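You operate a simulated robot arm through the tools that you are given. There is no shell and no other tool.

The job below is to be done with a simulated robot arm. You get a single attempt, and the scene is never put back.

TASK
Rub the burrs off both pavers in the jig, then lay them on the trolley top.
Fine: use the black handled float and put it back. Set down upright: black handled float. What is to be rubbed or washed off counts as gone when no trace of it is left.
Where things are to end (x, y in the base frame): paver within 6 cm of [-48, 90]; paver within 6 cm of [-48, 110].

The check looks at the end state, three seconds after you hand in, the way a careful person would. Anything else that was tipped, shoved, dropped, spilled or broken makes it a failure.

THE ROBOT
A 7-joint arm with a three-finger gripper on a trunk, on a base that moves. Base frame: it is fixed to the floor where the robot stands at the start and does not move with it; the origin is under the middle of the robot, x ahead of it, y to its left, z up; the surface under the hand at the start is at about z = 77. Lengths are in cm, angles in degrees, forces in N, time in s.
With the tool pointing down near the work surface it reaches from about 50 to 94 cm from the robot's upright axis, wherever it stands. Its first joint turns from -166.0 to 166.0 degrees. Places, roughly: trolley top [-60, 90, 80]. Payload 2.69 kg.
The TCP is the grasp point between the finger pads, 2.9 cm short of the fingertips. In the tool frame z runs along the fingers and y along their closing line. The gripper opens to 12 cm; its body begins 7.8 cm behind the TCP.
Orientation is that of the tool frame in the base frame, as [roll, pitch, yaw] about the fixed x, y, z axes, in that order (R = Rz(yaw) Ry(pitch) Rx(roll)). With the fingers straight down and closing along the base's y, the tool's x points along the base's -x, its y along +y and its z along -z.

THE INTERFACE
- The arm moves only by the tool arm_command. Its argument "series" is a list of rows, each an object (a shift or turn left out is 0, a gripper value left out holds the last) with "xyz": the shift along the tool's x, y, z in units of 50 mm (1.0 is 50 mm), a list of three; "angular": the turn, a rotation vector about the tool's x, y, z in units of 4 degrees (1.0 is 4 degrees), a list of three; "fingers": the opening, from 0 (shut) to 1 (fully open). In form: [{"xyz": [tx, ty, tz], "angular": [ax, ay, az], "fingers": fingers}, ...]. A call has 1 to 20 rows; each row shifts and turns the commanded pose from where the row before left it, along the tool's axes as they then stand. A call with a number of a shift or a turn outside -1 to 1 is refused whole. Each row takes 0.2 s and may step no farther than 5 cm and 8.6 degrees from the row before; otherwise, or with a gripper value out of range, the whole call is refused. A pose out of reach is approached as far as the arm can. The call stops where the force on the tool passes 60 N (or 10 N more than at its start, if that is more) or the arm is blocked; 0.2 s more then pass. Each finger travels about 4 cm/s and halts on what it meets, pressing with about 31 N; the grip force reading is that of the motor and also rises with nothing between the fingers. The clock runs only during rows and for 0.2 s after the last one: add rows that do not move to give the fingers time. The reply holds the time, the measured pose of the TCP, the force on the tool along the base axes, the opening and the grip force, in the units named above and with some noise, with the torque about the TCP (base axes, N m) and any sound that the robot's microphone picked up.
- Cameras (640 x 400 px; columns grow to the right, rows downward): "scene" is now at [20.95, 5.1, 130.49]; the picture's right is [0.62, -0.78, 0.00], its down [-0.64, -0.51, -0.58] and it looks along [0.45, 0.36, -0.82] (base axes); focal length 214 px, centre (320, 200). "wrist" rides on the gripper at [6.3, 0, -10.4] in the tool frame; the picture's right is [0.00, 1.00, 0.00], its down [-0.83, 0.00, -0.56] and it looks along [-0.56, 0.00, 0.83] (tool axes); focal length 275 px, centre (320, 200). There is no depth. A picture from a camera that has moved, and an enlarged one, comes with that camera's place and axes in the base frame and with its lens. The place of the scene camera against the robot may be out by one fixed shift of up to 1.2 cm in any direction.
- camera(camera): a new picture of that camera. No time passes.
- lift_body(by): slides the trunk up (or, below 0, down) by that many cm; the arm and the scene camera ride with it, the base frame stays. It gives what a move gives, with no picture.
- base_move(legs): drives the robot by 1 to 6 legs, each [ahead, left, turn to the left] in cm, cm and degrees, along the robot's own axes; the way and the turn of a leg run together, so that a leg with both is an arc; at most 150 cm and 180 degrees a leg. The arm and the cameras ride along, it lands a little off, and it stops where it bumps. It gives what a move gives.
- pan_tilt(pan, tilt): turns the head with the scene camera to pan (to the left, within 86 degrees either way) and tilt (down, from -29 to 69), counted from straight ahead of the robot. It gives what a move gives.
- zoom(camera, box): a new picture of the part [left, top, right, bottom] of that camera's present view, enlarged. No time passes.
- finish_job(): hands the job in; it is judged then, once.

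Places have to be worked out from the pictures, the camera data and where the tool is seen. Open the gripper and draw the arm clear of the work before you hand the job in, unless the task says otherwise.

The tools are called after "Request:" as name(argument=value, ...) on one line, values as JSON. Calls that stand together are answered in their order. arm_command: Moves the arm, as the interface text tells. Its arguments: {"type":"object","properties":{"series":{"type":"array"}},"required":["series"]} The other tools are called the same way: lift_body (by) moves the trunk up or down; base_move (legs) drives the base; pan_tilt (pan, tilt) turns the head that bears the scene camera; camera (camera) takes a picture; zoom (camera, box) takes an enlarged picture of a part of a camera's view; finish_job () hands the job in.

At the start:

```text
t: 0.0
tcp_pos: [57.05, 5.47, 106.69]
tool_rot: [-180.0, 0.0, -180.0]
wrist_force: [-0.2, 0.1, -1.0]
wrist_torque: [0.01, 0.01, -0.01]
grip_width: 12.01
grasp_force: 0.1
trunk travel left (down, up): [-57.5, 3.8]
robot x, y, heading: [-0.06, -0.09, -0.4]
head pan, tilt (commanded): [38.6, 54.7]
```

scene: 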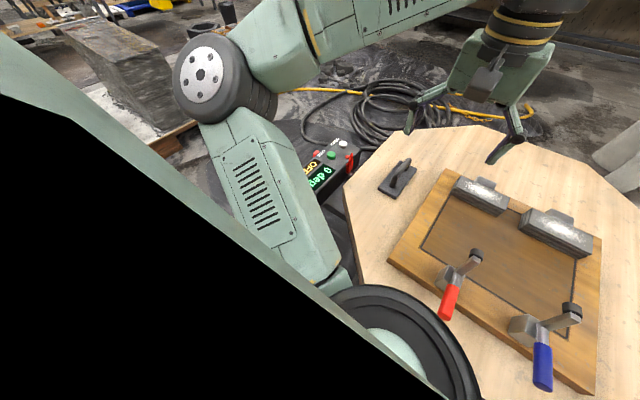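
wrist: 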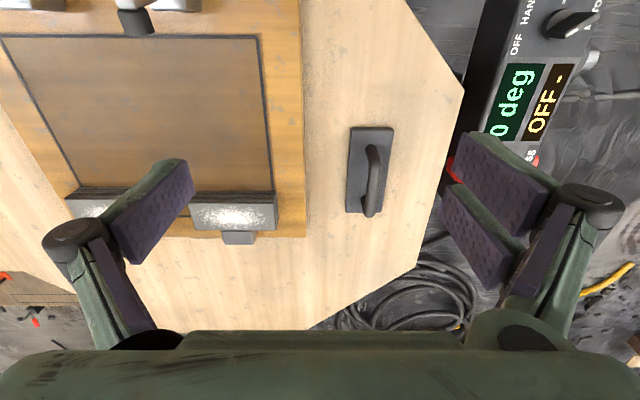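

I'll start by looking closely at the jig, the float and the control box in the present views.

Request:
zoom(camera="scene", box=[340, 120, 640, 400])

Request:
zoom(camera="scene", box=[280, 120, 440, 220])

Request:
zoom(camera="wrist", box=[0, 0, 320, 260])

Request:
zoom(camera="wrist", box=[320, 0, 640, 260])

```text
1.43 times, centred on (490, 260) of scene
camera zoom: at [20.95, 5.1, 130.49], right [0.62, -0.78, 0.0], down [-0.64, -0.51, -0.58], along [0.45, 0.36, -0.82], focal length 306 px, centre (77, 114)
```

zoom: 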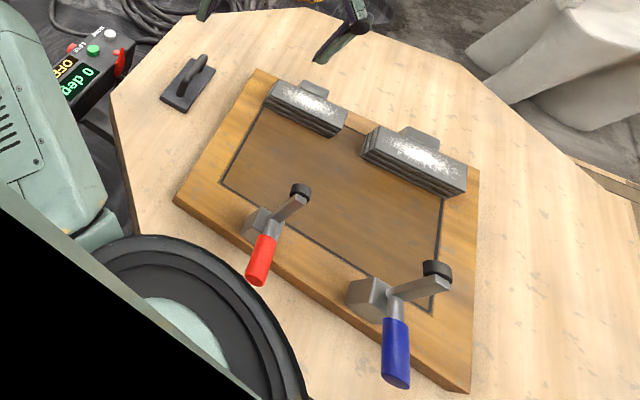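

```text
4.00 times, centred on (360, 170) of scene
camera zoom: at [20.95, 5.1, 130.49], right [0.62, -0.78, 0.0], down [-0.64, -0.51, -0.58], along [0.45, 0.36, -0.82], focal length 858 px, centre (160, 320)
```

zoom: 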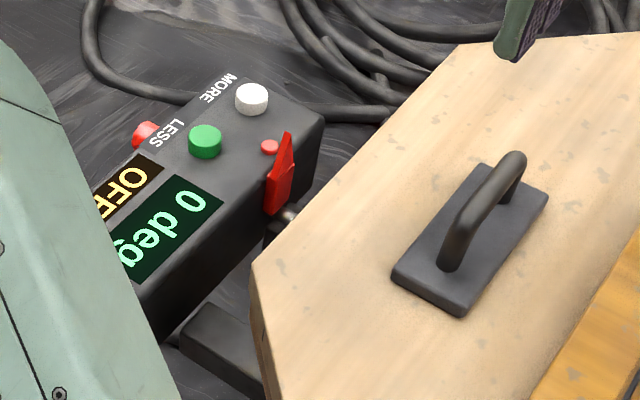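

```text
1.54 times, centred on (160, 130) of wrist
camera zoom: at [50.87, 5.55, 117.13], right [0.0, 1.0, 0.0], down [0.83, 0.0, 0.56], along [0.56, 0.0, -0.83], focal length 424 px, centre (566, 308)
```

zoom: 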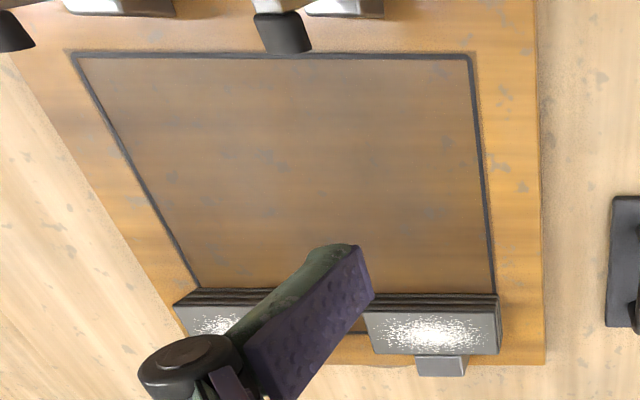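

```text
1.54 times, centred on (480, 130) of wrist
camera zoom: at [50.87, 5.55, 117.13], right [0.0, 1.0, 0.0], down [0.83, 0.0, 0.56], along [0.56, 0.0, -0.83], focal length 424 px, centre (74, 308)
```

zoom: 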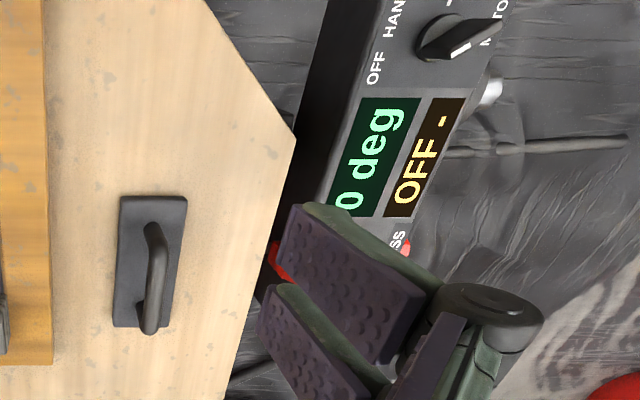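

The display shows "0 deg" and "OFF", and the pavers' tops carry white speckle (the burrs). I'll turn the head to see the jig from above and then the trolley to the left rear.

Request:
pan_tilt(pan=-12, tilt=50)

Request:
camera(camera="scene")

Request:
pan_tilt(pan=86, tilt=30)

Request:
camera(camera="scene")

```text
t: 1.2
tcp_pos: [57.23, 5.62, 106.61]
tool_rot: [-180.0, 0.0, 180.0]
wrist_force: [-0.1, 0.1, 0.3]
wrist_torque: [0.0, 0.02, 0.01]
grip_width: 12.01
grasp_force: 0.1
trunk travel left (down, up): [-57.5, 3.8]
robot x, y, heading: [-0.15, -0.05, -0.0]
head pan, tilt (commanded): [-12.0, 50.0]
```

```text
taken
camera scene: at [22.83, -1.02, 131.1], right [-0.21, -0.98, 0.0], down [-0.75, 0.16, -0.64], along [0.63, -0.13, -0.77], focal length 214 px, centre (320, 200)
```

scene: 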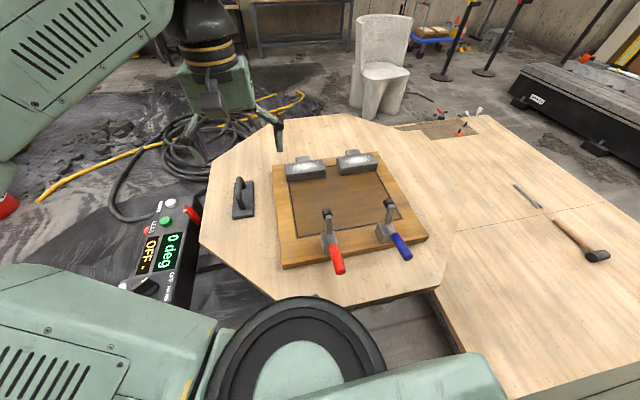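

```text
t: 2.9
tcp_pos: [57.13, 5.48, 106.75]
tool_rot: [-180.0, -0.1, 180.0]
wrist_force: [0.3, 0.1, -0.1]
wrist_torque: [0.05, -0.01, -0.01]
grip_width: 11.98
grasp_force: 0.0
trunk travel left (down, up): [-57.5, 3.8]
robot x, y, heading: [-0.36, 0.28, -0.3]
head pan, tilt (commanded): [85.9, 30.0]
```

```text
taken
camera scene: at [15.94, 9.6, 134.05], right [1.0, -0.07, 0.0], down [-0.04, -0.5, -0.87], along [0.06, 0.86, -0.5], focal length 214 px, centre (320, 200)
```

scene: 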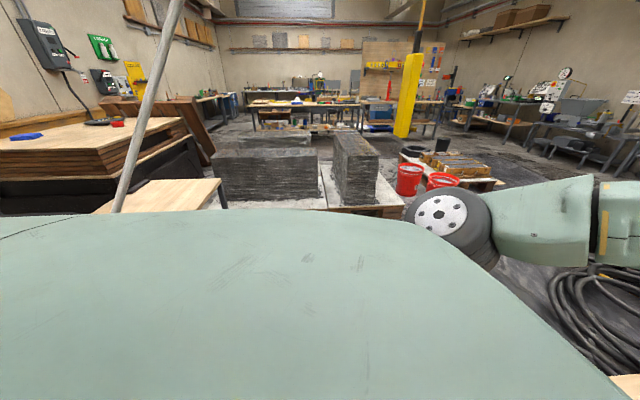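

The trolley top appears at about pixel (160,195) with a grey pole near it. I'll zoom there and then go back to the jig for a detailed look.

Request:
zoom(camera="scene", box=[60, 80, 260, 220])

Request:
pan_tilt(pan=-12, tilt=50)

Request:
zoom(camera="scene", box=[220, 120, 440, 290])

Request:
zoom(camera="scene", box=[270, 130, 400, 210])

Request:
zoom(camera="scene", box=[100, 180, 260, 300])

Request:
zoom(camera="scene", box=[300, 190, 430, 280])

```text
2.86 times, centred on (160, 150) of scene
camera zoom: at [15.94, 9.6, 134.05], right [1.0, -0.07, 0.0], down [-0.04, -0.5, -0.87], along [0.06, 0.86, -0.5], focal length 613 px, centre (777, 343)
```

zoom: 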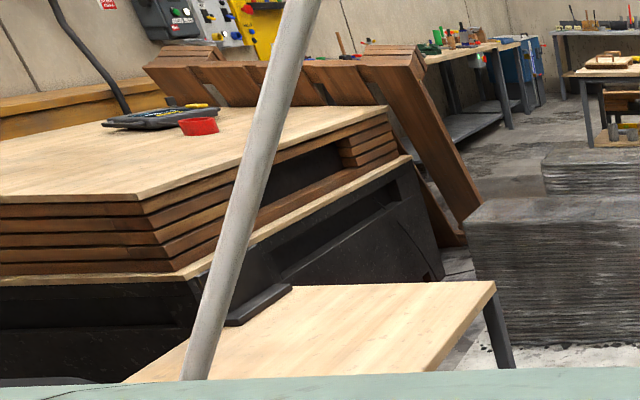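

```text
t: 4.7
tcp_pos: [57.16, 5.52, 106.68]
tool_rot: [-180.0, 0.1, 179.9]
wrist_force: [-0.1, -0.4, 0.3]
wrist_torque: [0.01, 0.0, 0.0]
grip_width: 11.99
grasp_force: 0.0
trunk travel left (down, up): [-57.5, 3.8]
robot x, y, heading: [0.12, -0.15, -0.1]
head pan, tilt (commanded): [-12.0, 50.0]
```

```text
2.35 times, centred on (330, 205) of scene
camera zoom: at [22.83, -1.02, 131.1], right [-0.21, -0.98, 0.0], down [-0.75, 0.16, -0.64], along [0.63, -0.13, -0.77], focal length 505 px, centre (296, 188)
```

zoom: 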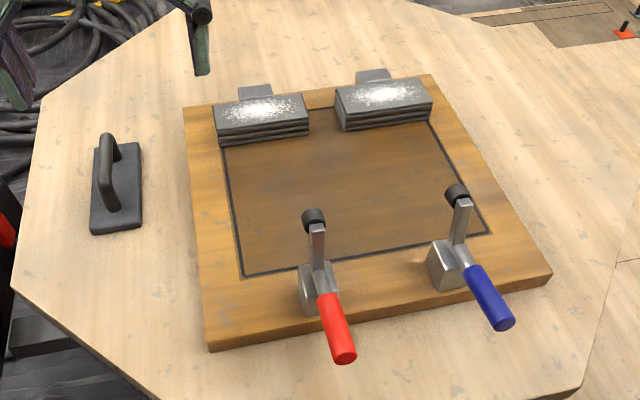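

```text
4.92 times, centred on (335, 170) of scene
camera zoom: at [22.83, -1.02, 131.1], right [-0.21, -0.98, 0.0], down [-0.75, 0.16, -0.64], along [0.63, -0.13, -0.77], focal length 1056 px, centre (246, 348)
```

zoom: 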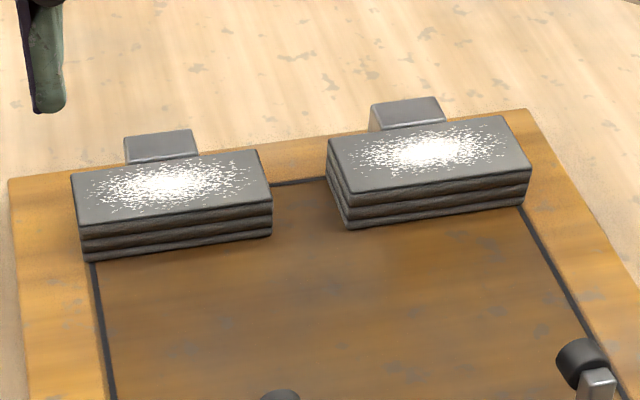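

```text
3.33 times, centred on (180, 240) of scene
camera zoom: at [22.83, -1.02, 131.1], right [-0.21, -0.98, 0.0], down [-0.75, 0.16, -0.64], along [0.63, -0.13, -0.77], focal length 715 px, centre (787, 67)
```

zoom: 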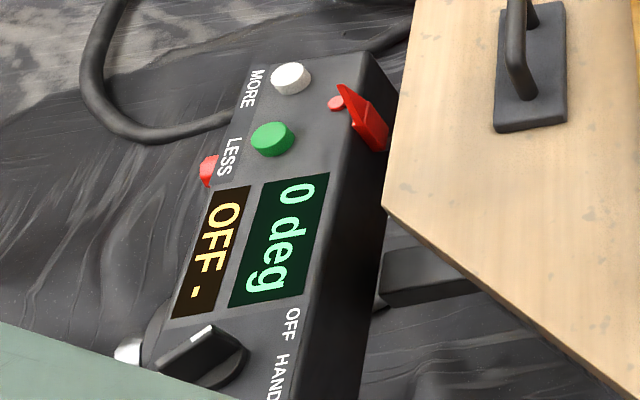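

```text
4.44 times, centred on (365, 235) of scene
camera zoom: at [22.83, -1.02, 131.1], right [-0.21, -0.98, 0.0], down [-0.75, 0.16, -0.64], along [0.63, -0.13, -0.77], focal length 953 px, centre (120, 44)
```

zoom: 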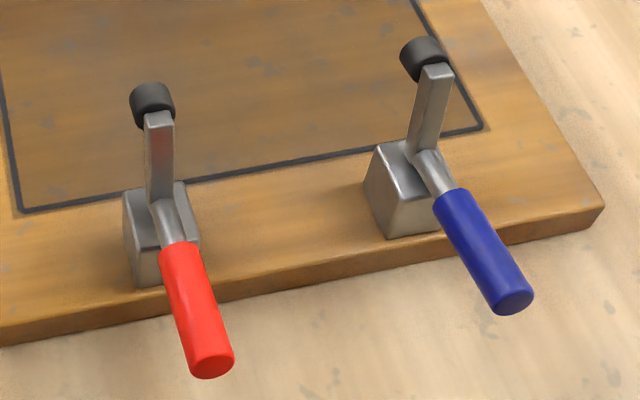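

The pavers sit against two stops at the far edge of the jig and the clamps are open, well away from them. I'll move the hand sideways over the jig (staying high) to measure things with the wrist camera.

Request:
arm_command(series=[{"xyz": [0, -1, 0]}, {"xyz": [0, -1, 0]}, {"xyz": [0, -1, 0]}, {"xyz": [0, -1, 0]}, {"xyz": [0, -0.8, 0]}, {"xyz": [0, 0, 0]}])

Request:
camera(camera="wrist")

Request:
zoom(camera="wrist", box=[180, 140, 460, 315])

```text
t: 6.1
tcp_pos: [57.05, -18.56, 106.72]
tool_rot: [180.0, 0.0, 180.0]
wrist_force: [0.3, -0.7, -0.4]
wrist_torque: [0.03, -0.01, -0.01]
grip_width: 12.02
grasp_force: 0.0
trunk travel left (down, up): [-57.5, 3.8]
robot x, y, heading: [0.05, -0.14, 0.0]
head pan, tilt (commanded): [-12.0, 50.0]
```

```text
taken
camera wrist: at [50.85, -18.59, 117.21], right [0.0, 1.0, 0.0], down [0.83, 0.0, 0.56], along [0.56, 0.0, -0.83], focal length 275 px, centre (320, 200)
```

wrist: 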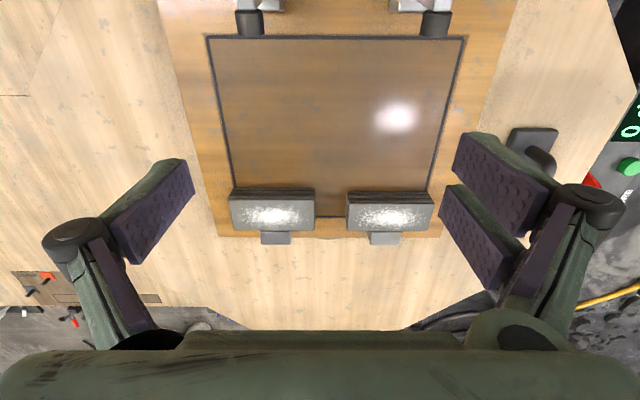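

```text
2.29 times, centred on (320, 228) of wrist
camera zoom: at [50.85, -18.59, 117.21], right [0.0, 1.0, 0.0], down [0.83, 0.0, 0.56], along [0.56, 0.0, -0.83], focal length 629 px, centre (320, 137)
```

zoom: 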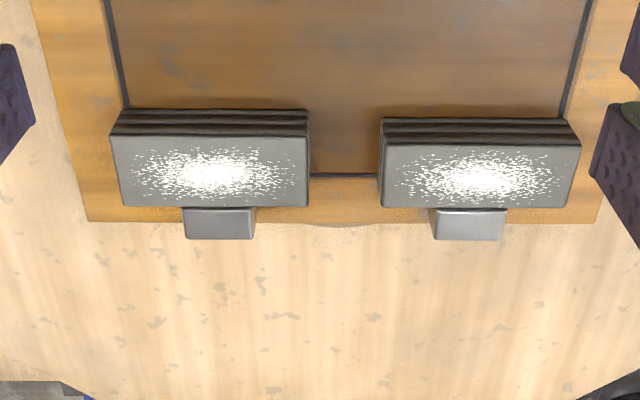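

Both paver tops look to be near z ≈ 82–83, with paver A around (77.8,-7.5) and paver B around (77.4,-26). I'll go lower and closer to measure paver and stop heights better, from two sideways positions.

Request:
arm_command(series=[{"xyz": [-0.6, 0.7, 0.2]}, {"xyz": [-0.6, 0.7, 0.3]}, {"xyz": [-0.6, 0.7, 0.3]}, {"xyz": [0, 0, 0.8]}, {"xyz": [0, 0, 0.6]}, {"xyz": [0, 0, 0]}])

Request:
camera(camera="wrist")

Request:
zoom(camera="wrist", box=[180, 130, 460, 305])

```text
t: 7.5
tcp_pos: [66.03, -7.71, 95.61]
tool_rot: [180.0, 0.0, -180.0]
wrist_force: [0.0, 0.2, -0.4]
wrist_torque: [-0.01, -0.01, 0.01]
grip_width: 12.01
grasp_force: 0.0
trunk travel left (down, up): [-57.5, 3.8]
robot x, y, heading: [0.17, 0.06, 0.0]
head pan, tilt (commanded): [-12.0, 50.0]
```

```text
taken
camera wrist: at [59.83, -7.84, 106.11], right [0.0, 1.0, 0.0], down [0.83, 0.0, 0.56], along [0.56, 0.0, -0.83], focal length 275 px, centre (320, 200)
```

wrist: 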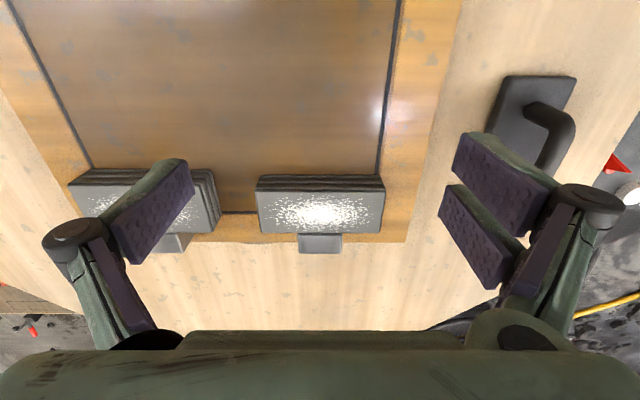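

```text
2.29 times, centred on (320, 218) of wrist
camera zoom: at [59.83, -7.84, 106.11], right [0.0, 1.0, 0.0], down [0.83, 0.0, 0.56], along [0.56, 0.0, -0.83], focal length 629 px, centre (320, 160)
```

zoom: 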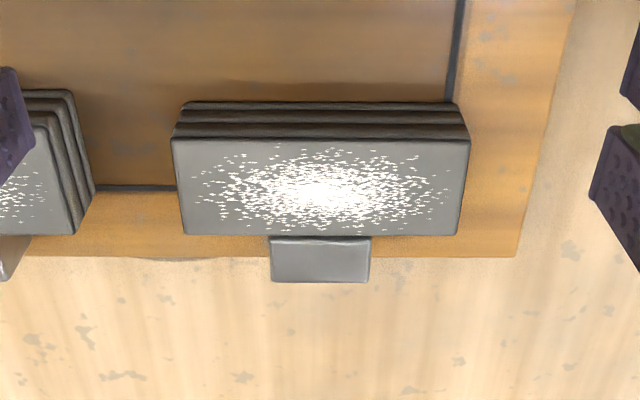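

Paver A measures roughly 13 × 5.4 × 3.3 cm, with its top at about z = 83 and the board at about 79.7. Now I'll go over to the float to measure its handle.

Request:
arm_command(series=[{"xyz": [0, 1, 0]}, {"xyz": [0, 1, 0]}, {"xyz": [0, 1, 0]}, {"xyz": [0, 1, 0]}, {"xyz": [0, 0.2, 0]}, {"xyz": [0, 0, 0]}])

Request:
camera(camera="wrist")

Request:
zoom(camera="wrist", box=[240, 80, 400, 260])

Request:
zoom(camera="scene", box=[180, 120, 320, 240])

```text
t: 8.9
tcp_pos: [66.16, 12.97, 95.66]
tool_rot: [180.0, 0.0, 180.0]
wrist_force: [-0.3, -0.9, 0.4]
wrist_torque: [-0.02, 0.01, -0.03]
grip_width: 12.0
grasp_force: 0.0
trunk travel left (down, up): [-57.5, 3.8]
robot x, y, heading: [-0.08, 0.14, 0.1]
head pan, tilt (commanded): [-12.0, 50.0]
```

```text
taken
camera wrist: at [59.98, 12.98, 106.13], right [0.0, 1.0, 0.0], down [0.83, 0.0, 0.56], along [0.56, 0.0, -0.83], focal length 275 px, centre (320, 200)
```

wrist: 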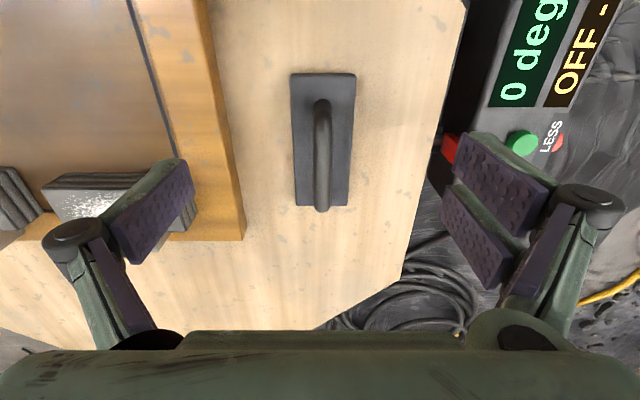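

```text
2.22 times, centred on (320, 170) of wrist
camera zoom: at [59.98, 12.98, 106.13], right [0.0, 1.0, 0.0], down [0.83, 0.0, 0.56], along [0.56, 0.0, -0.83], focal length 612 px, centre (320, 267)
```

zoom: 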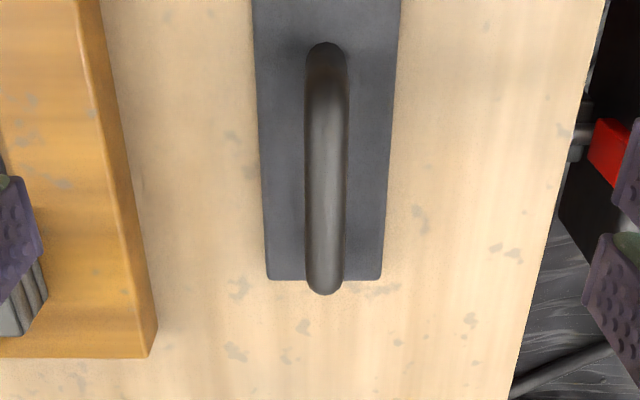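

```text
3.33 times, centred on (250, 180) of scene
camera zoom: at [22.83, -1.02, 131.1], right [-0.21, -0.98, 0.0], down [-0.75, 0.16, -0.64], along [0.63, -0.13, -0.77], focal length 715 px, centre (553, 267)
```

zoom: 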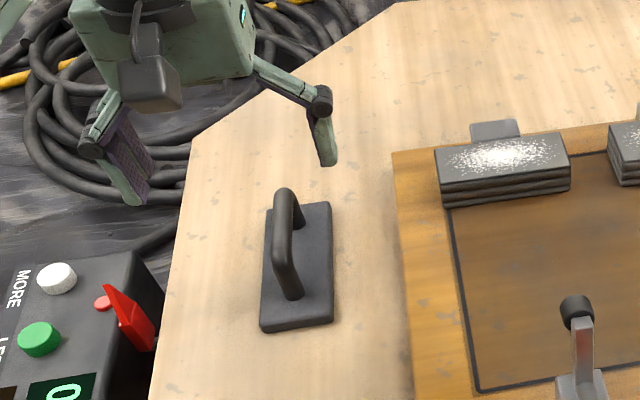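

The float's plate spans x 64.6–79.6, y 10–16.4, and its handle bar runs along x at y ≈ 13.15, about z = 83. I'll line up over it, go down with the gripper open, and close on the handle.

Request:
arm_command(series=[{"xyz": [-0.6, 0.04, 0], "fingers": 1}, {"xyz": [-0.59, 0, 0]}, {"xyz": [0, 0, 0.8]}, {"xyz": [0, 0, 0.8]}, {"xyz": [0, 0, 0.5]}, {"xyz": [0, 0, 0.3]}, {"xyz": [0, 0, 0.2]}, {"xyz": [0, 0, 0]}])

Request:
camera(camera="wrist")

Request:
camera(camera="scene")

```text
t: 10.7
tcp_pos: [71.93, 13.33, 82.65]
tool_rot: [-180.0, 0.1, 180.0]
wrist_force: [0.3, 0.3, 0.2]
wrist_torque: [0.02, -0.06, 0.0]
grip_width: 12.02
grasp_force: 0.0
trunk travel left (down, up): [-57.5, 3.8]
robot x, y, heading: [0.02, 0.03, 0.1]
head pan, tilt (commanded): [-12.0, 50.0]
```

```text
taken
camera wrist: at [65.81, 13.23, 93.05], right [0.0, 1.0, 0.0], down [0.83, 0.0, 0.56], along [0.56, 0.0, -0.83], focal length 275 px, centre (320, 200)
```

wrist: 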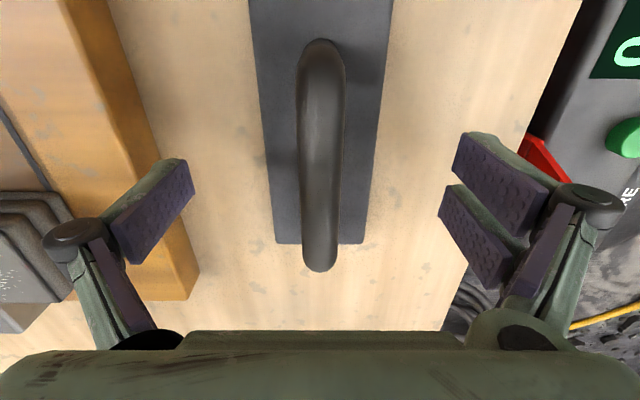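

```text
taken
camera scene: at [22.83, -1.02, 131.1], right [-0.21, -0.98, 0.0], down [-0.75, 0.16, -0.64], along [0.63, -0.13, -0.77], focal length 214 px, centre (320, 200)
```

scene: 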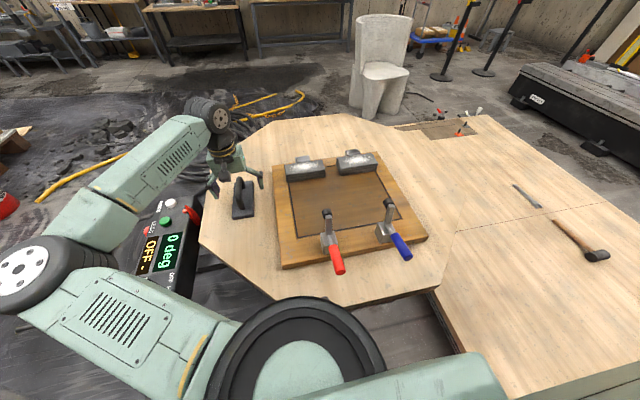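

The open fingers straddle the handle with no contact force. Closing now on the handle.

Request:
arm_command(series=[{"fingers": 0}, {"fingers": 0}, {"fingers": 0}, {"fingers": 0}, {"fingers": 0}, {"fingers": 0}, {"fingers": 0}, {"fingers": 0}, {"fingers": 0}, {"fingers": 0}])

Request:
camera(camera="wrist")

```text
t: 12.9
tcp_pos: [72.17, 13.14, 82.64]
tool_rot: [-180.0, 0.0, -180.0]
wrist_force: [-0.9, 0.6, -0.9]
wrist_torque: [0.01, -0.03, -0.01]
grip_width: 1.62
grasp_force: 31.2
trunk travel left (down, up): [-57.5, 3.8]
robot x, y, heading: [0.15, 0.06, -0.0]
head pan, tilt (commanded): [-12.0, 50.0]
```

```text
taken
camera wrist: at [65.81, 13.24, 93.07], right [0.0, 1.0, 0.0], down [0.83, 0.0, 0.56], along [0.56, 0.0, -0.83], focal length 275 px, centre (320, 200)
```

wrist: 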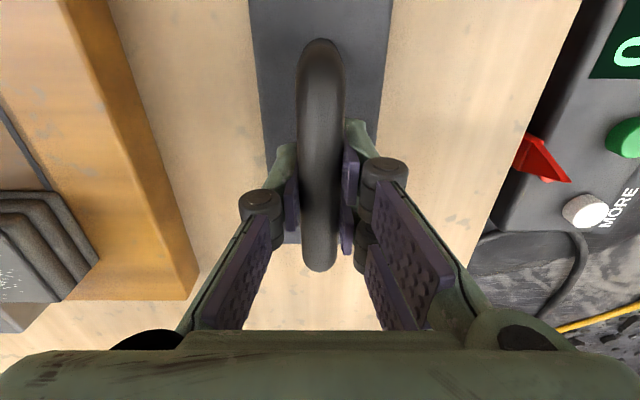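

The handle is held (1.62 cm, 31 N). I'll lift the float to z ≈ 95 and carry it over paver A, still unrotated, then look at how it hangs.

Request:
arm_command(series=[{"xyz": [0, 0, -0.3], "fingers": 0}, {"xyz": [0, 0, -0.6]}, {"xyz": [0, 0, -0.8]}, {"xyz": [0, 0, -0.8]}, {"xyz": [-0.18, -0.84, 0]}, {"xyz": [-0.18, -0.84, 0]}, {"xyz": [-0.18, -0.84, 0]}, {"xyz": [-0.18, -0.84, 0]}, {"xyz": [-0.18, -0.84, 0]}, {"xyz": [0, 0, 0]}])

Request:
camera(camera="wrist")

Request:
zoom(camera="scene", box=[200, 80, 440, 230])

```text
t: 15.1
tcp_pos: [76.4, -7.97, 95.39]
tool_rot: [180.0, -0.1, -179.9]
wrist_force: [0.7, -0.8, 0.0]
wrist_torque: [-0.01, 0.0, -0.02]
grip_width: 0.0
grasp_force: 28.6
trunk travel left (down, up): [-57.5, 3.8]
robot x, y, heading: [0.11, 0.09, 0.2]
head pan, tilt (commanded): [-12.0, 50.0]
```

```text
taken
camera wrist: at [70.21, -7.9, 105.8], right [-0.01, 1.0, 0.0], down [0.83, 0.0, 0.56], along [0.56, 0.0, -0.83], focal length 275 px, centre (320, 200)
```

wrist: 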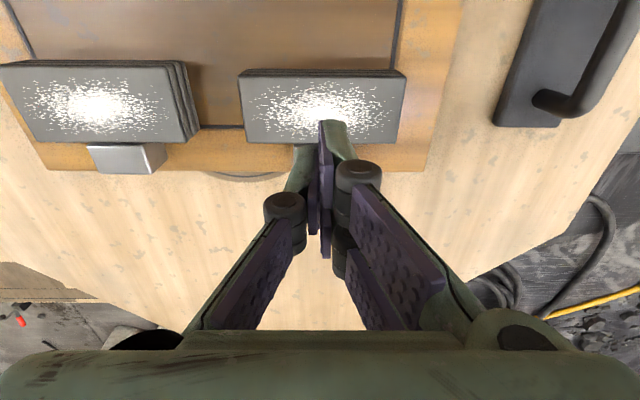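

```text
2.67 times, centred on (320, 155) of scene
camera zoom: at [22.83, -1.01, 131.1], right [-0.21, -0.98, 0.0], down [-0.75, 0.16, -0.64], along [0.63, -0.13, -0.77], focal length 572 px, centre (320, 320)
```

zoom: 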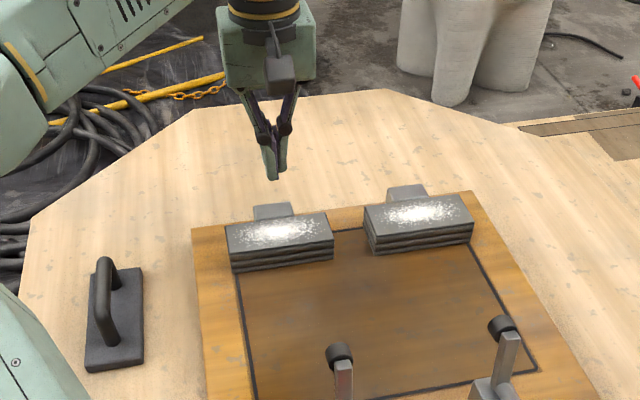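

The float stayed behind: the grip width now reads 0 and the float still stands upright at its original spot. I'll go back over it with the gripper open and go a bit lower this time.

Request:
arm_command(series=[{"xyz": [0.17, 0.84, 0], "fingers": 1}, {"xyz": [0.17, 0.84, 0]}, {"xyz": [0.17, 0.84, 0]}, {"xyz": [0.17, 0.84, 0]}, {"xyz": [0.18, 0.87, 0]}, {"xyz": [0, 0, 0]}, {"xyz": [0, 0, 0]}, {"xyz": [0, 0, 0]}, {"xyz": [0, 0, 0]}])

Request:
camera(camera="wrist")

Request:
zoom(camera="scene", box=[190, 110, 310, 230])

```text
t: 17.1
tcp_pos: [72.41, 13.46, 95.32]
tool_rot: [179.9, 0.0, 179.9]
wrist_force: [0.3, -0.3, 0.3]
wrist_torque: [-0.02, 0.0, -0.02]
grip_width: 12.0
grasp_force: 0.1
trunk travel left (down, up): [-57.5, 3.8]
robot x, y, heading: [0.06, 0.19, -0.0]
head pan, tilt (commanded): [-12.0, 50.0]
```

```text
taken
camera wrist: at [66.13, 13.52, 105.68], right [0.0, 1.0, 0.0], down [0.83, 0.0, 0.56], along [0.56, 0.0, -0.83], focal length 275 px, centre (320, 200)
```

wrist: 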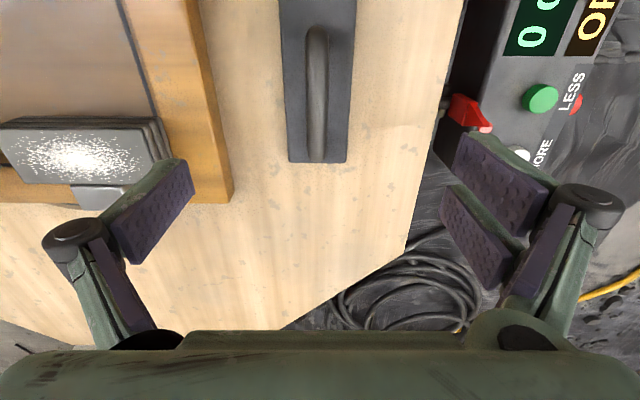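

```text
3.33 times, centred on (250, 170) of scene
camera zoom: at [22.83, -1.02, 131.1], right [-0.21, -0.98, 0.0], down [-0.75, 0.16, -0.64], along [0.63, -0.13, -0.77], focal length 715 px, centre (553, 300)
```

zoom: 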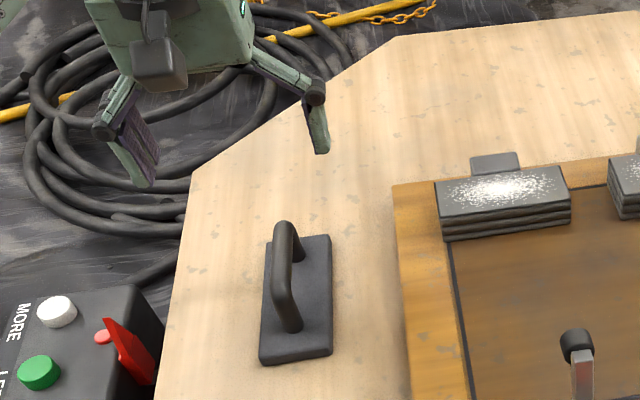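

Float is unmoved, with its handle at y ≈ 13.2. I'll descend to TCP z ≈ 81.5 (fingertips just above the plate) and close.

Request:
arm_command(series=[{"xyz": [0.03, -0.05, 0.6], "fingers": 1}, {"xyz": [0, 0, 0.8]}, {"xyz": [0, 0, 0.7]}, {"xyz": [0, 0, 0.4]}, {"xyz": [0, 0, 0.15]}, {"xyz": [0, 0, 0.1]}, {"xyz": [0, 0, 0]}])

Request:
camera(camera="wrist")

```text
t: 18.7
tcp_pos: [72.17, 13.19, 81.55]
tool_rot: [179.9, 0.0, 180.0]
wrist_force: [-0.2, -0.5, -0.7]
wrist_torque: [-0.01, -0.06, -0.01]
grip_width: 11.99
grasp_force: 0.0
trunk travel left (down, up): [-57.5, 3.8]
robot x, y, heading: [0.14, -0.03, 0.2]
head pan, tilt (commanded): [-12.0, 50.0]
```

```text
taken
camera wrist: at [65.81, 13.31, 91.98], right [0.0, 1.0, 0.0], down [0.83, 0.0, 0.56], along [0.56, 0.0, -0.83], focal length 275 px, centre (320, 200)
```

wrist: 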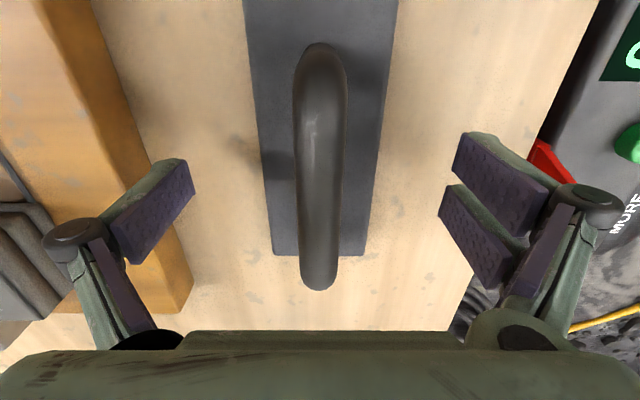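

Request:
arm_command(series=[{"fingers": 0}, {"fingers": 0}, {"fingers": 0}, {"fingers": 0}, {"fingers": 0}, {"fingers": 0}, {"fingers": 0}, {"fingers": 0}, {"fingers": 0}, {"fingers": 0}, {"fingers": 0}, {"fingers": 0}])

Request:
camera(camera="wrist")

Request:
zoom(camera="scene", box=[190, 110, 310, 230])

```text
t: 21.3
tcp_pos: [72.14, 13.3, 81.6]
tool_rot: [-179.9, 0.0, -179.9]
wrist_force: [-0.3, -0.1, 0.1]
wrist_torque: [0.0, 0.04, 0.0]
grip_width: 1.82
grasp_force: 30.4
trunk travel left (down, up): [-57.5, 3.8]
robot x, y, heading: [0.29, 0.02, -0.0]
head pan, tilt (commanded): [-12.0, 50.0]
```

```text
taken
camera wrist: at [65.83, 13.31, 91.96], right [0.0, 1.0, 0.0], down [0.83, 0.0, 0.56], along [0.56, 0.0, -0.83], focal length 275 px, centre (320, 200)
```

wrist: 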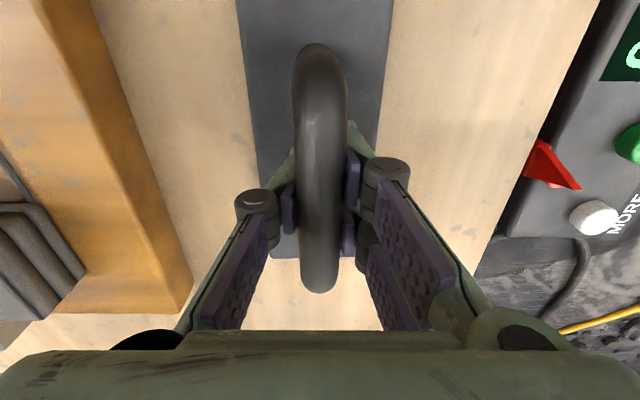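

```text
3.33 times, centred on (250, 170) of scene
camera zoom: at [22.86, -1.02, 131.09], right [-0.21, -0.98, 0.0], down [-0.75, 0.16, -0.64], along [0.63, -0.13, -0.77], focal length 715 px, centre (553, 300)
```

zoom: 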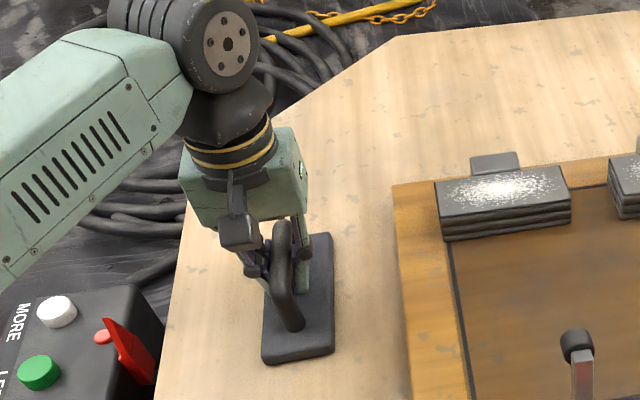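

The grip width is now 1.82 cm, which fits a grip slightly below the bar's middle. I'll lift slowly and check that it comes along.

Request:
arm_command(series=[{"xyz": [0, 0, -0.05], "fingers": 0}, {"xyz": [0, 0, -0.1]}, {"xyz": [0, 0, -0.1]}, {"xyz": [0, 0, -0.1]}, {"xyz": [0, 0, -0.1]}, {"xyz": [0, 0, -0.1]}, {"xyz": [0, 0, 0]}, {"xyz": [0, 0, 0]}])

Request:
camera(camera="wrist")

Request:
zoom(camera="scene", box=[190, 110, 310, 230])

```text
t: 23.1
tcp_pos: [72.14, 13.22, 84.11]
tool_rot: [180.0, 0.0, 179.9]
wrist_force: [0.9, -0.3, -3.7]
wrist_torque: [-0.02, -0.02, 0.02]
grip_width: 1.98
grasp_force: 31.6
trunk travel left (down, up): [-57.5, 3.8]
robot x, y, heading: [-0.2, 0.28, -0.0]
head pan, tilt (commanded): [-12.0, 50.0]
```

```text
taken
camera wrist: at [65.91, 13.21, 94.56], right [0.0, 1.0, 0.0], down [0.83, 0.0, 0.56], along [0.56, 0.0, -0.83], focal length 275 px, centre (320, 200)
```

wrist: 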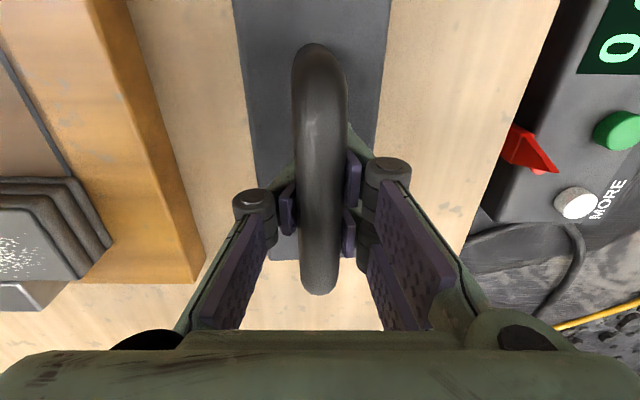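

```text
3.33 times, centred on (250, 170) of scene
camera zoom: at [22.86, -1.02, 131.09], right [-0.21, -0.98, 0.0], down [-0.75, 0.16, -0.64], along [0.63, -0.13, -0.77], focal length 715 px, centre (553, 300)
```

zoom: 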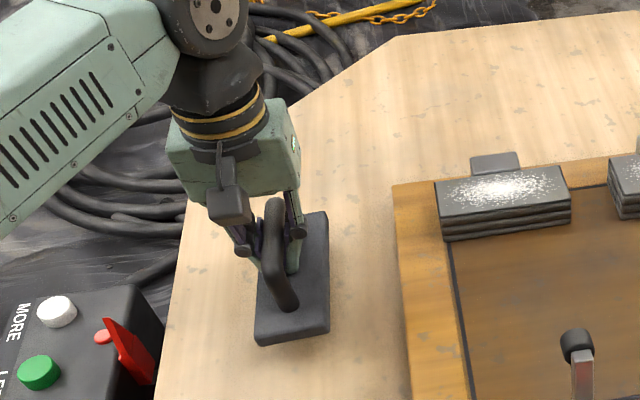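

It's lifted: force shows about 3.7 N of weight, and the grip is 1.98 cm. Now I'll raise it further and carry it gently over paver A, keeping clear of everything.

Request:
arm_command(series=[{"xyz": [0, 0, -0.3], "fingers": 0}, {"xyz": [0, 0, -0.4]}, {"xyz": [0, 0, -0.4]}, {"xyz": [0, 0, -0.4]}, {"xyz": [0, 0, -0.4]}, {"xyz": [0, 0, -0.3]}, {"xyz": [-0.05, -0.25, 0]}, {"xyz": [-0.1, -0.45, 0]}, {"xyz": [-0.1, -0.5, 0]}, {"xyz": [-0.1, -0.5, 0]}, {"xyz": [-0.1, -0.5, 0]}, {"xyz": [-0.1, -0.5, 0]}, {"xyz": [-0.1, -0.5, 0]}, {"xyz": [-0.1, -0.5, 0]}, {"xyz": [-0.1, -0.3, 0]}, {"xyz": [-0.05, -0.2, 0]}, {"xyz": [0, 0, 0]}])

Request:
camera(camera="wrist")

Request:
zoom(camera="scene", box=[200, 80, 440, 230])

```text
t: 26.7
tcp_pos: [76.69, -7.96, 95.25]
tool_rot: [-180.0, 0.0, -179.9]
wrist_force: [0.4, 0.3, -3.7]
wrist_torque: [0.0, 0.01, 0.03]
grip_width: 1.97
grasp_force: 30.6
trunk travel left (down, up): [-57.5, 3.8]
robot x, y, heading: [-0.03, -0.16, -0.3]
head pan, tilt (commanded): [-12.0, 50.0]
```

```text
taken
camera wrist: at [70.41, -7.93, 105.61], right [0.0, 1.0, 0.0], down [0.83, 0.0, 0.56], along [0.56, 0.0, -0.83], focal length 275 px, centre (320, 200)
```

wrist: 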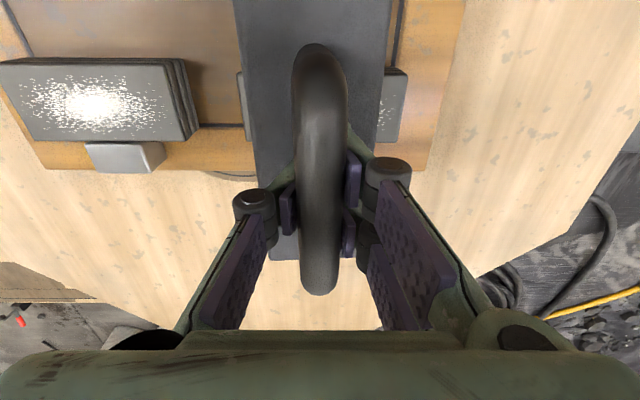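

```text
2.67 times, centred on (320, 155) of scene
camera zoom: at [22.86, -1.02, 131.09], right [-0.21, -0.98, 0.0], down [-0.75, 0.16, -0.64], along [0.63, -0.13, -0.77], focal length 572 px, centre (320, 320)
```

zoom: 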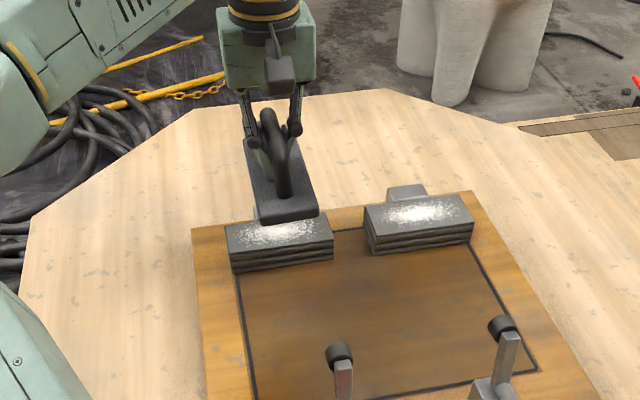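

Float is held steadily. Now I'll turn the tool about its axis by 90° so the float's long side runs along the paver.

Request:
arm_command(series=[{"angular": [0, 0, -0.5], "fingers": 0}, {"angular": [0, 0, -1]}, {"angular": [0, 0, -1]}, {"angular": [0, 0, -1]}, {"angular": [0, 0, -1]}, {"angular": [0, 0, -1]}, {"angular": [0, 0, -1]}, {"angular": [0, 0, -1]}, {"angular": [0, 0, -1]}, {"angular": [0, 0, -1]}, {"angular": [0, 0, -1]}, {"angular": [0, 0, -1]}])

Request:
arm_command(series=[{"angular": [0, 0, -1], "fingers": 0}, {"angular": [0, 0, -1]}, {"angular": [0, 0, -1]}, {"angular": [0, 0, -1]}, {"angular": [0, 0, -1]}, {"angular": [0, 0, -1]}, {"angular": [0, 0, -1]}, {"angular": [0, 0, -1]}, {"angular": [0, 0, -1]}, {"angular": [0, 0, -1]}, {"angular": [0, 0, -1]}, {"angular": [0, 0, 0]}])

Request:
camera(camera="wrist")

Request:
camera(camera="scene")

```text
t: 29.3
tcp_pos: [76.64, -7.77, 95.23]
tool_rot: [-180.0, 0.0, -134.0]
wrist_force: [0.5, -0.8, -4.2]
wrist_torque: [0.05, 0.0, 0.0]
grip_width: 1.99
grasp_force: 30.9
trunk travel left (down, up): [-57.5, 3.8]
robot x, y, heading: [-0.12, -0.05, 0.0]
head pan, tilt (commanded): [-12.0, 50.0]
```

```text
t: 31.9
tcp_pos: [76.62, -7.81, 95.36]
tool_rot: [179.9, 0.0, -90.0]
wrist_force: [0.3, -0.7, -4.3]
wrist_torque: [-0.01, -0.02, 0.0]
grip_width: 1.95
grasp_force: 31.4
trunk travel left (down, up): [-57.5, 3.8]
robot x, y, heading: [0.09, 0.04, 0.1]
head pan, tilt (commanded): [-12.0, 50.0]
```

```text
taken
camera wrist: at [76.71, -14.15, 105.63], right [-1.0, -0.01, 0.0], down [0.0, 0.83, 0.56], along [0.0, 0.56, -0.83], focal length 275 px, centre (320, 200)
```

wrist: 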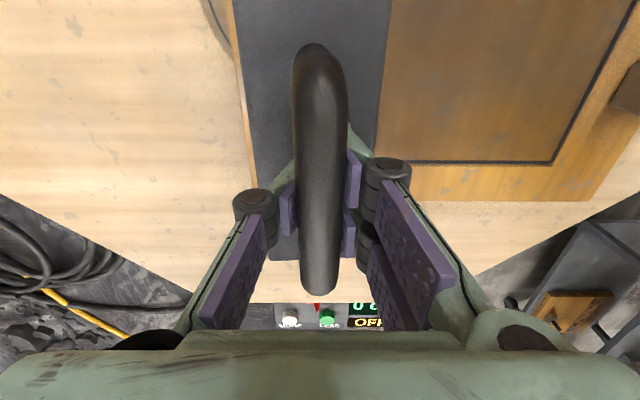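

```text
taken
camera scene: at [22.87, -1.02, 131.09], right [-0.21, -0.98, 0.0], down [-0.75, 0.16, -0.64], along [0.63, -0.13, -0.77], focal length 214 px, centre (320, 200)
```

scene: 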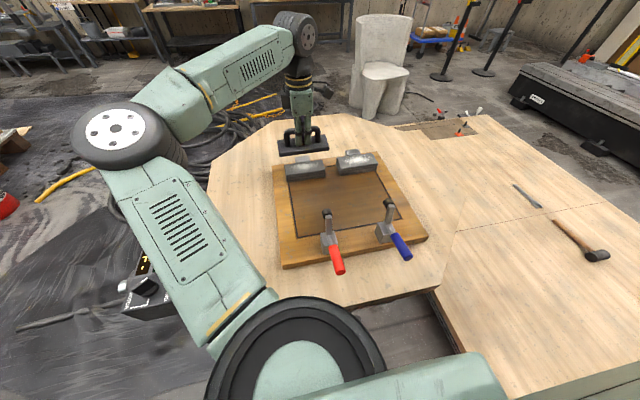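

The float now lies along the paver, over it at x ≈ 76.6. I'll lower it to just above the expected contact and then creep down watching the force.

Request:
arm_command(series=[{"xyz": [0, 0, 0.3], "fingers": 0}, {"xyz": [0, 0, 0.4]}, {"xyz": [0, 0, 0.3]}, {"xyz": [0, 0, 0.15]}, {"xyz": [0, 0, 0]}])

Request:
zoom(camera="scene", box=[250, 110, 410, 210])

```text
t: 33.1
tcp_pos: [76.63, -7.95, 89.62]
tool_rot: [180.0, 0.0, -90.0]
wrist_force: [-0.7, 0.0, -3.8]
wrist_torque: [-0.01, 0.01, -0.02]
grip_width: 1.94
grasp_force: 30.7
trunk travel left (down, up): [-57.5, 3.8]
robot x, y, heading: [0.38, -0.32, -0.1]
head pan, tilt (commanded): [-12.0, 50.0]
```

```text
4.00 times, centred on (330, 160) of scene
camera zoom: at [22.86, -1.02, 131.09], right [-0.21, -0.98, 0.0], down [-0.75, 0.16, -0.64], along [0.63, -0.13, -0.77], focal length 858 px, centre (280, 360)
```

zoom: 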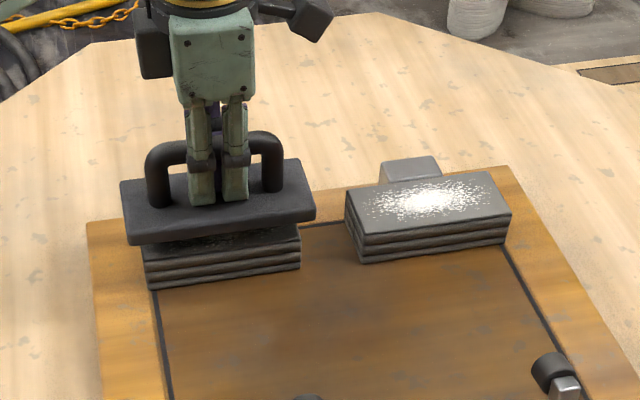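

There's a small gap left between float and paver. I'll creep down in 1.5–2 mm steps.

Request:
arm_command(series=[{"xyz": [0, 0, 0.06], "fingers": 0}, {"xyz": [0, 0, 0.06]}, {"xyz": [0, 0, 0.06]}, {"xyz": [0, 0, 0]}])

```text
t: 34.1
tcp_pos: [76.55, -8.02, 88.57]
tool_rot: [180.0, 0.0, -89.9]
wrist_force: [0.3, 0.4, -4.8]
wrist_torque: [0.02, 0.03, 0.02]
grip_width: 1.95
grasp_force: 31.0
trunk travel left (down, up): [-57.5, 3.8]
robot x, y, heading: [-0.11, -0.16, 0.1]
head pan, tilt (commanded): [-12.0, 50.0]
```

Still free hanging (about −4 N). Another two small steps.

Request:
arm_command(series=[{"xyz": [0, 0, 0.04], "fingers": 0}, {"xyz": [0, 0, 0.04]}, {"xyz": [0, 0, 0]}])

```text
t: 34.9
tcp_pos: [76.57, -7.77, 88.19]
tool_rot: [-180.0, 0.0, -90.0]
wrist_force: [-0.1, -0.3, -3.7]
wrist_torque: [0.0, 0.01, 0.02]
grip_width: 1.92
grasp_force: 31.5
trunk travel left (down, up): [-57.5, 3.8]
robot x, y, heading: [-0.26, -0.0, 0.1]
head pan, tilt (commanded): [-12.0, 50.0]
```

Request:
zoom(camera="scene", box=[270, 135, 350, 185])

Request:
arm_command(series=[{"xyz": [0, 0, 0.04], "fingers": 0}, {"xyz": [0, 0, 0.04]}, {"xyz": [0, 0, 0]}])

```text
8.00 times, centred on (310, 160) of scene
camera zoom: at [22.87, -1.02, 131.09], right [-0.21, -0.98, 0.0], down [-0.75, 0.16, -0.64], along [0.63, -0.13, -0.77], focal length 1716 px, centre (400, 520)
```

zoom: 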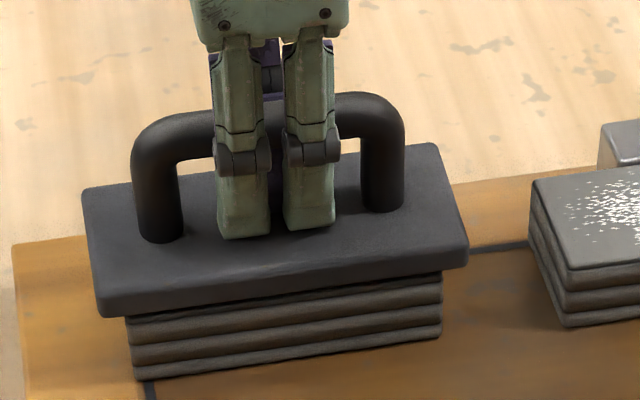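

```text
t: 35.7
tcp_pos: [76.69, -7.86, 87.87]
tool_rot: [-179.9, -0.2, -90.0]
wrist_force: [2.9, -0.3, 4.1]
wrist_torque: [-0.01, 0.03, 0.0]
grip_width: 1.93
grasp_force: 30.7
trunk travel left (down, up): [-57.5, 3.8]
robot x, y, heading: [0.03, -0.31, -0.0]
head pan, tilt (commanded): [-12.0, 50.0]
```

Contact: about 8 N of press. I'll add a millimetre and rub back and forth along the paver (tool x = base −y).

Request:
arm_command(series=[{"xyz": [0, 0, 0.03], "fingers": 0}, {"xyz": [-0.15, 0, 0]}, {"xyz": [-0.15, 0, 0]}, {"xyz": [-0.15, 0, 0]}, {"xyz": [0.15, 0, 0]}, {"xyz": [0.15, 0, 0]}, {"xyz": [0.15, 0, 0]}, {"xyz": [0.15, 0, 0]}, {"xyz": [0.15, 0, 0]}, {"xyz": [0.15, 0, 0]}, {"xyz": [-0.15, 0, 0]}, {"xyz": [-0.15, 0, 0]}, {"xyz": [-0.15, 0, 0]}, {"xyz": [0, 0, 0]}])

Request:
zoom(camera="scene", box=[270, 135, 350, 185])

```text
t: 38.7
tcp_pos: [76.57, -7.84, 87.73]
tool_rot: [-179.9, -0.2, -90.0]
wrist_force: [0.1, -3.8, 5.3]
wrist_torque: [-0.5, 0.11, 0.05]
grip_width: 1.86
grasp_force: 31.4
trunk travel left (down, up): [-57.5, 3.8]
robot x, y, heading: [-0.03, 0.06, -0.2]
head pan, tilt (commanded): [-12.0, 50.0]
```

```text
8.00 times, centred on (310, 160) of scene
camera zoom: at [22.79, -1.03, 131.11], right [-0.21, -0.98, 0.0], down [-0.75, 0.16, -0.64], along [0.63, -0.13, -0.77], focal length 1716 px, centre (400, 520)
```

zoom: 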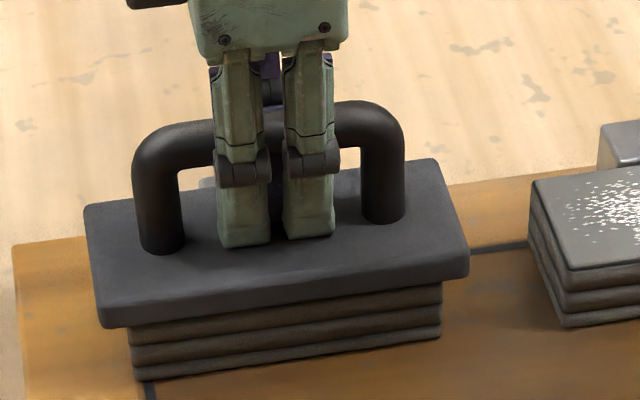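

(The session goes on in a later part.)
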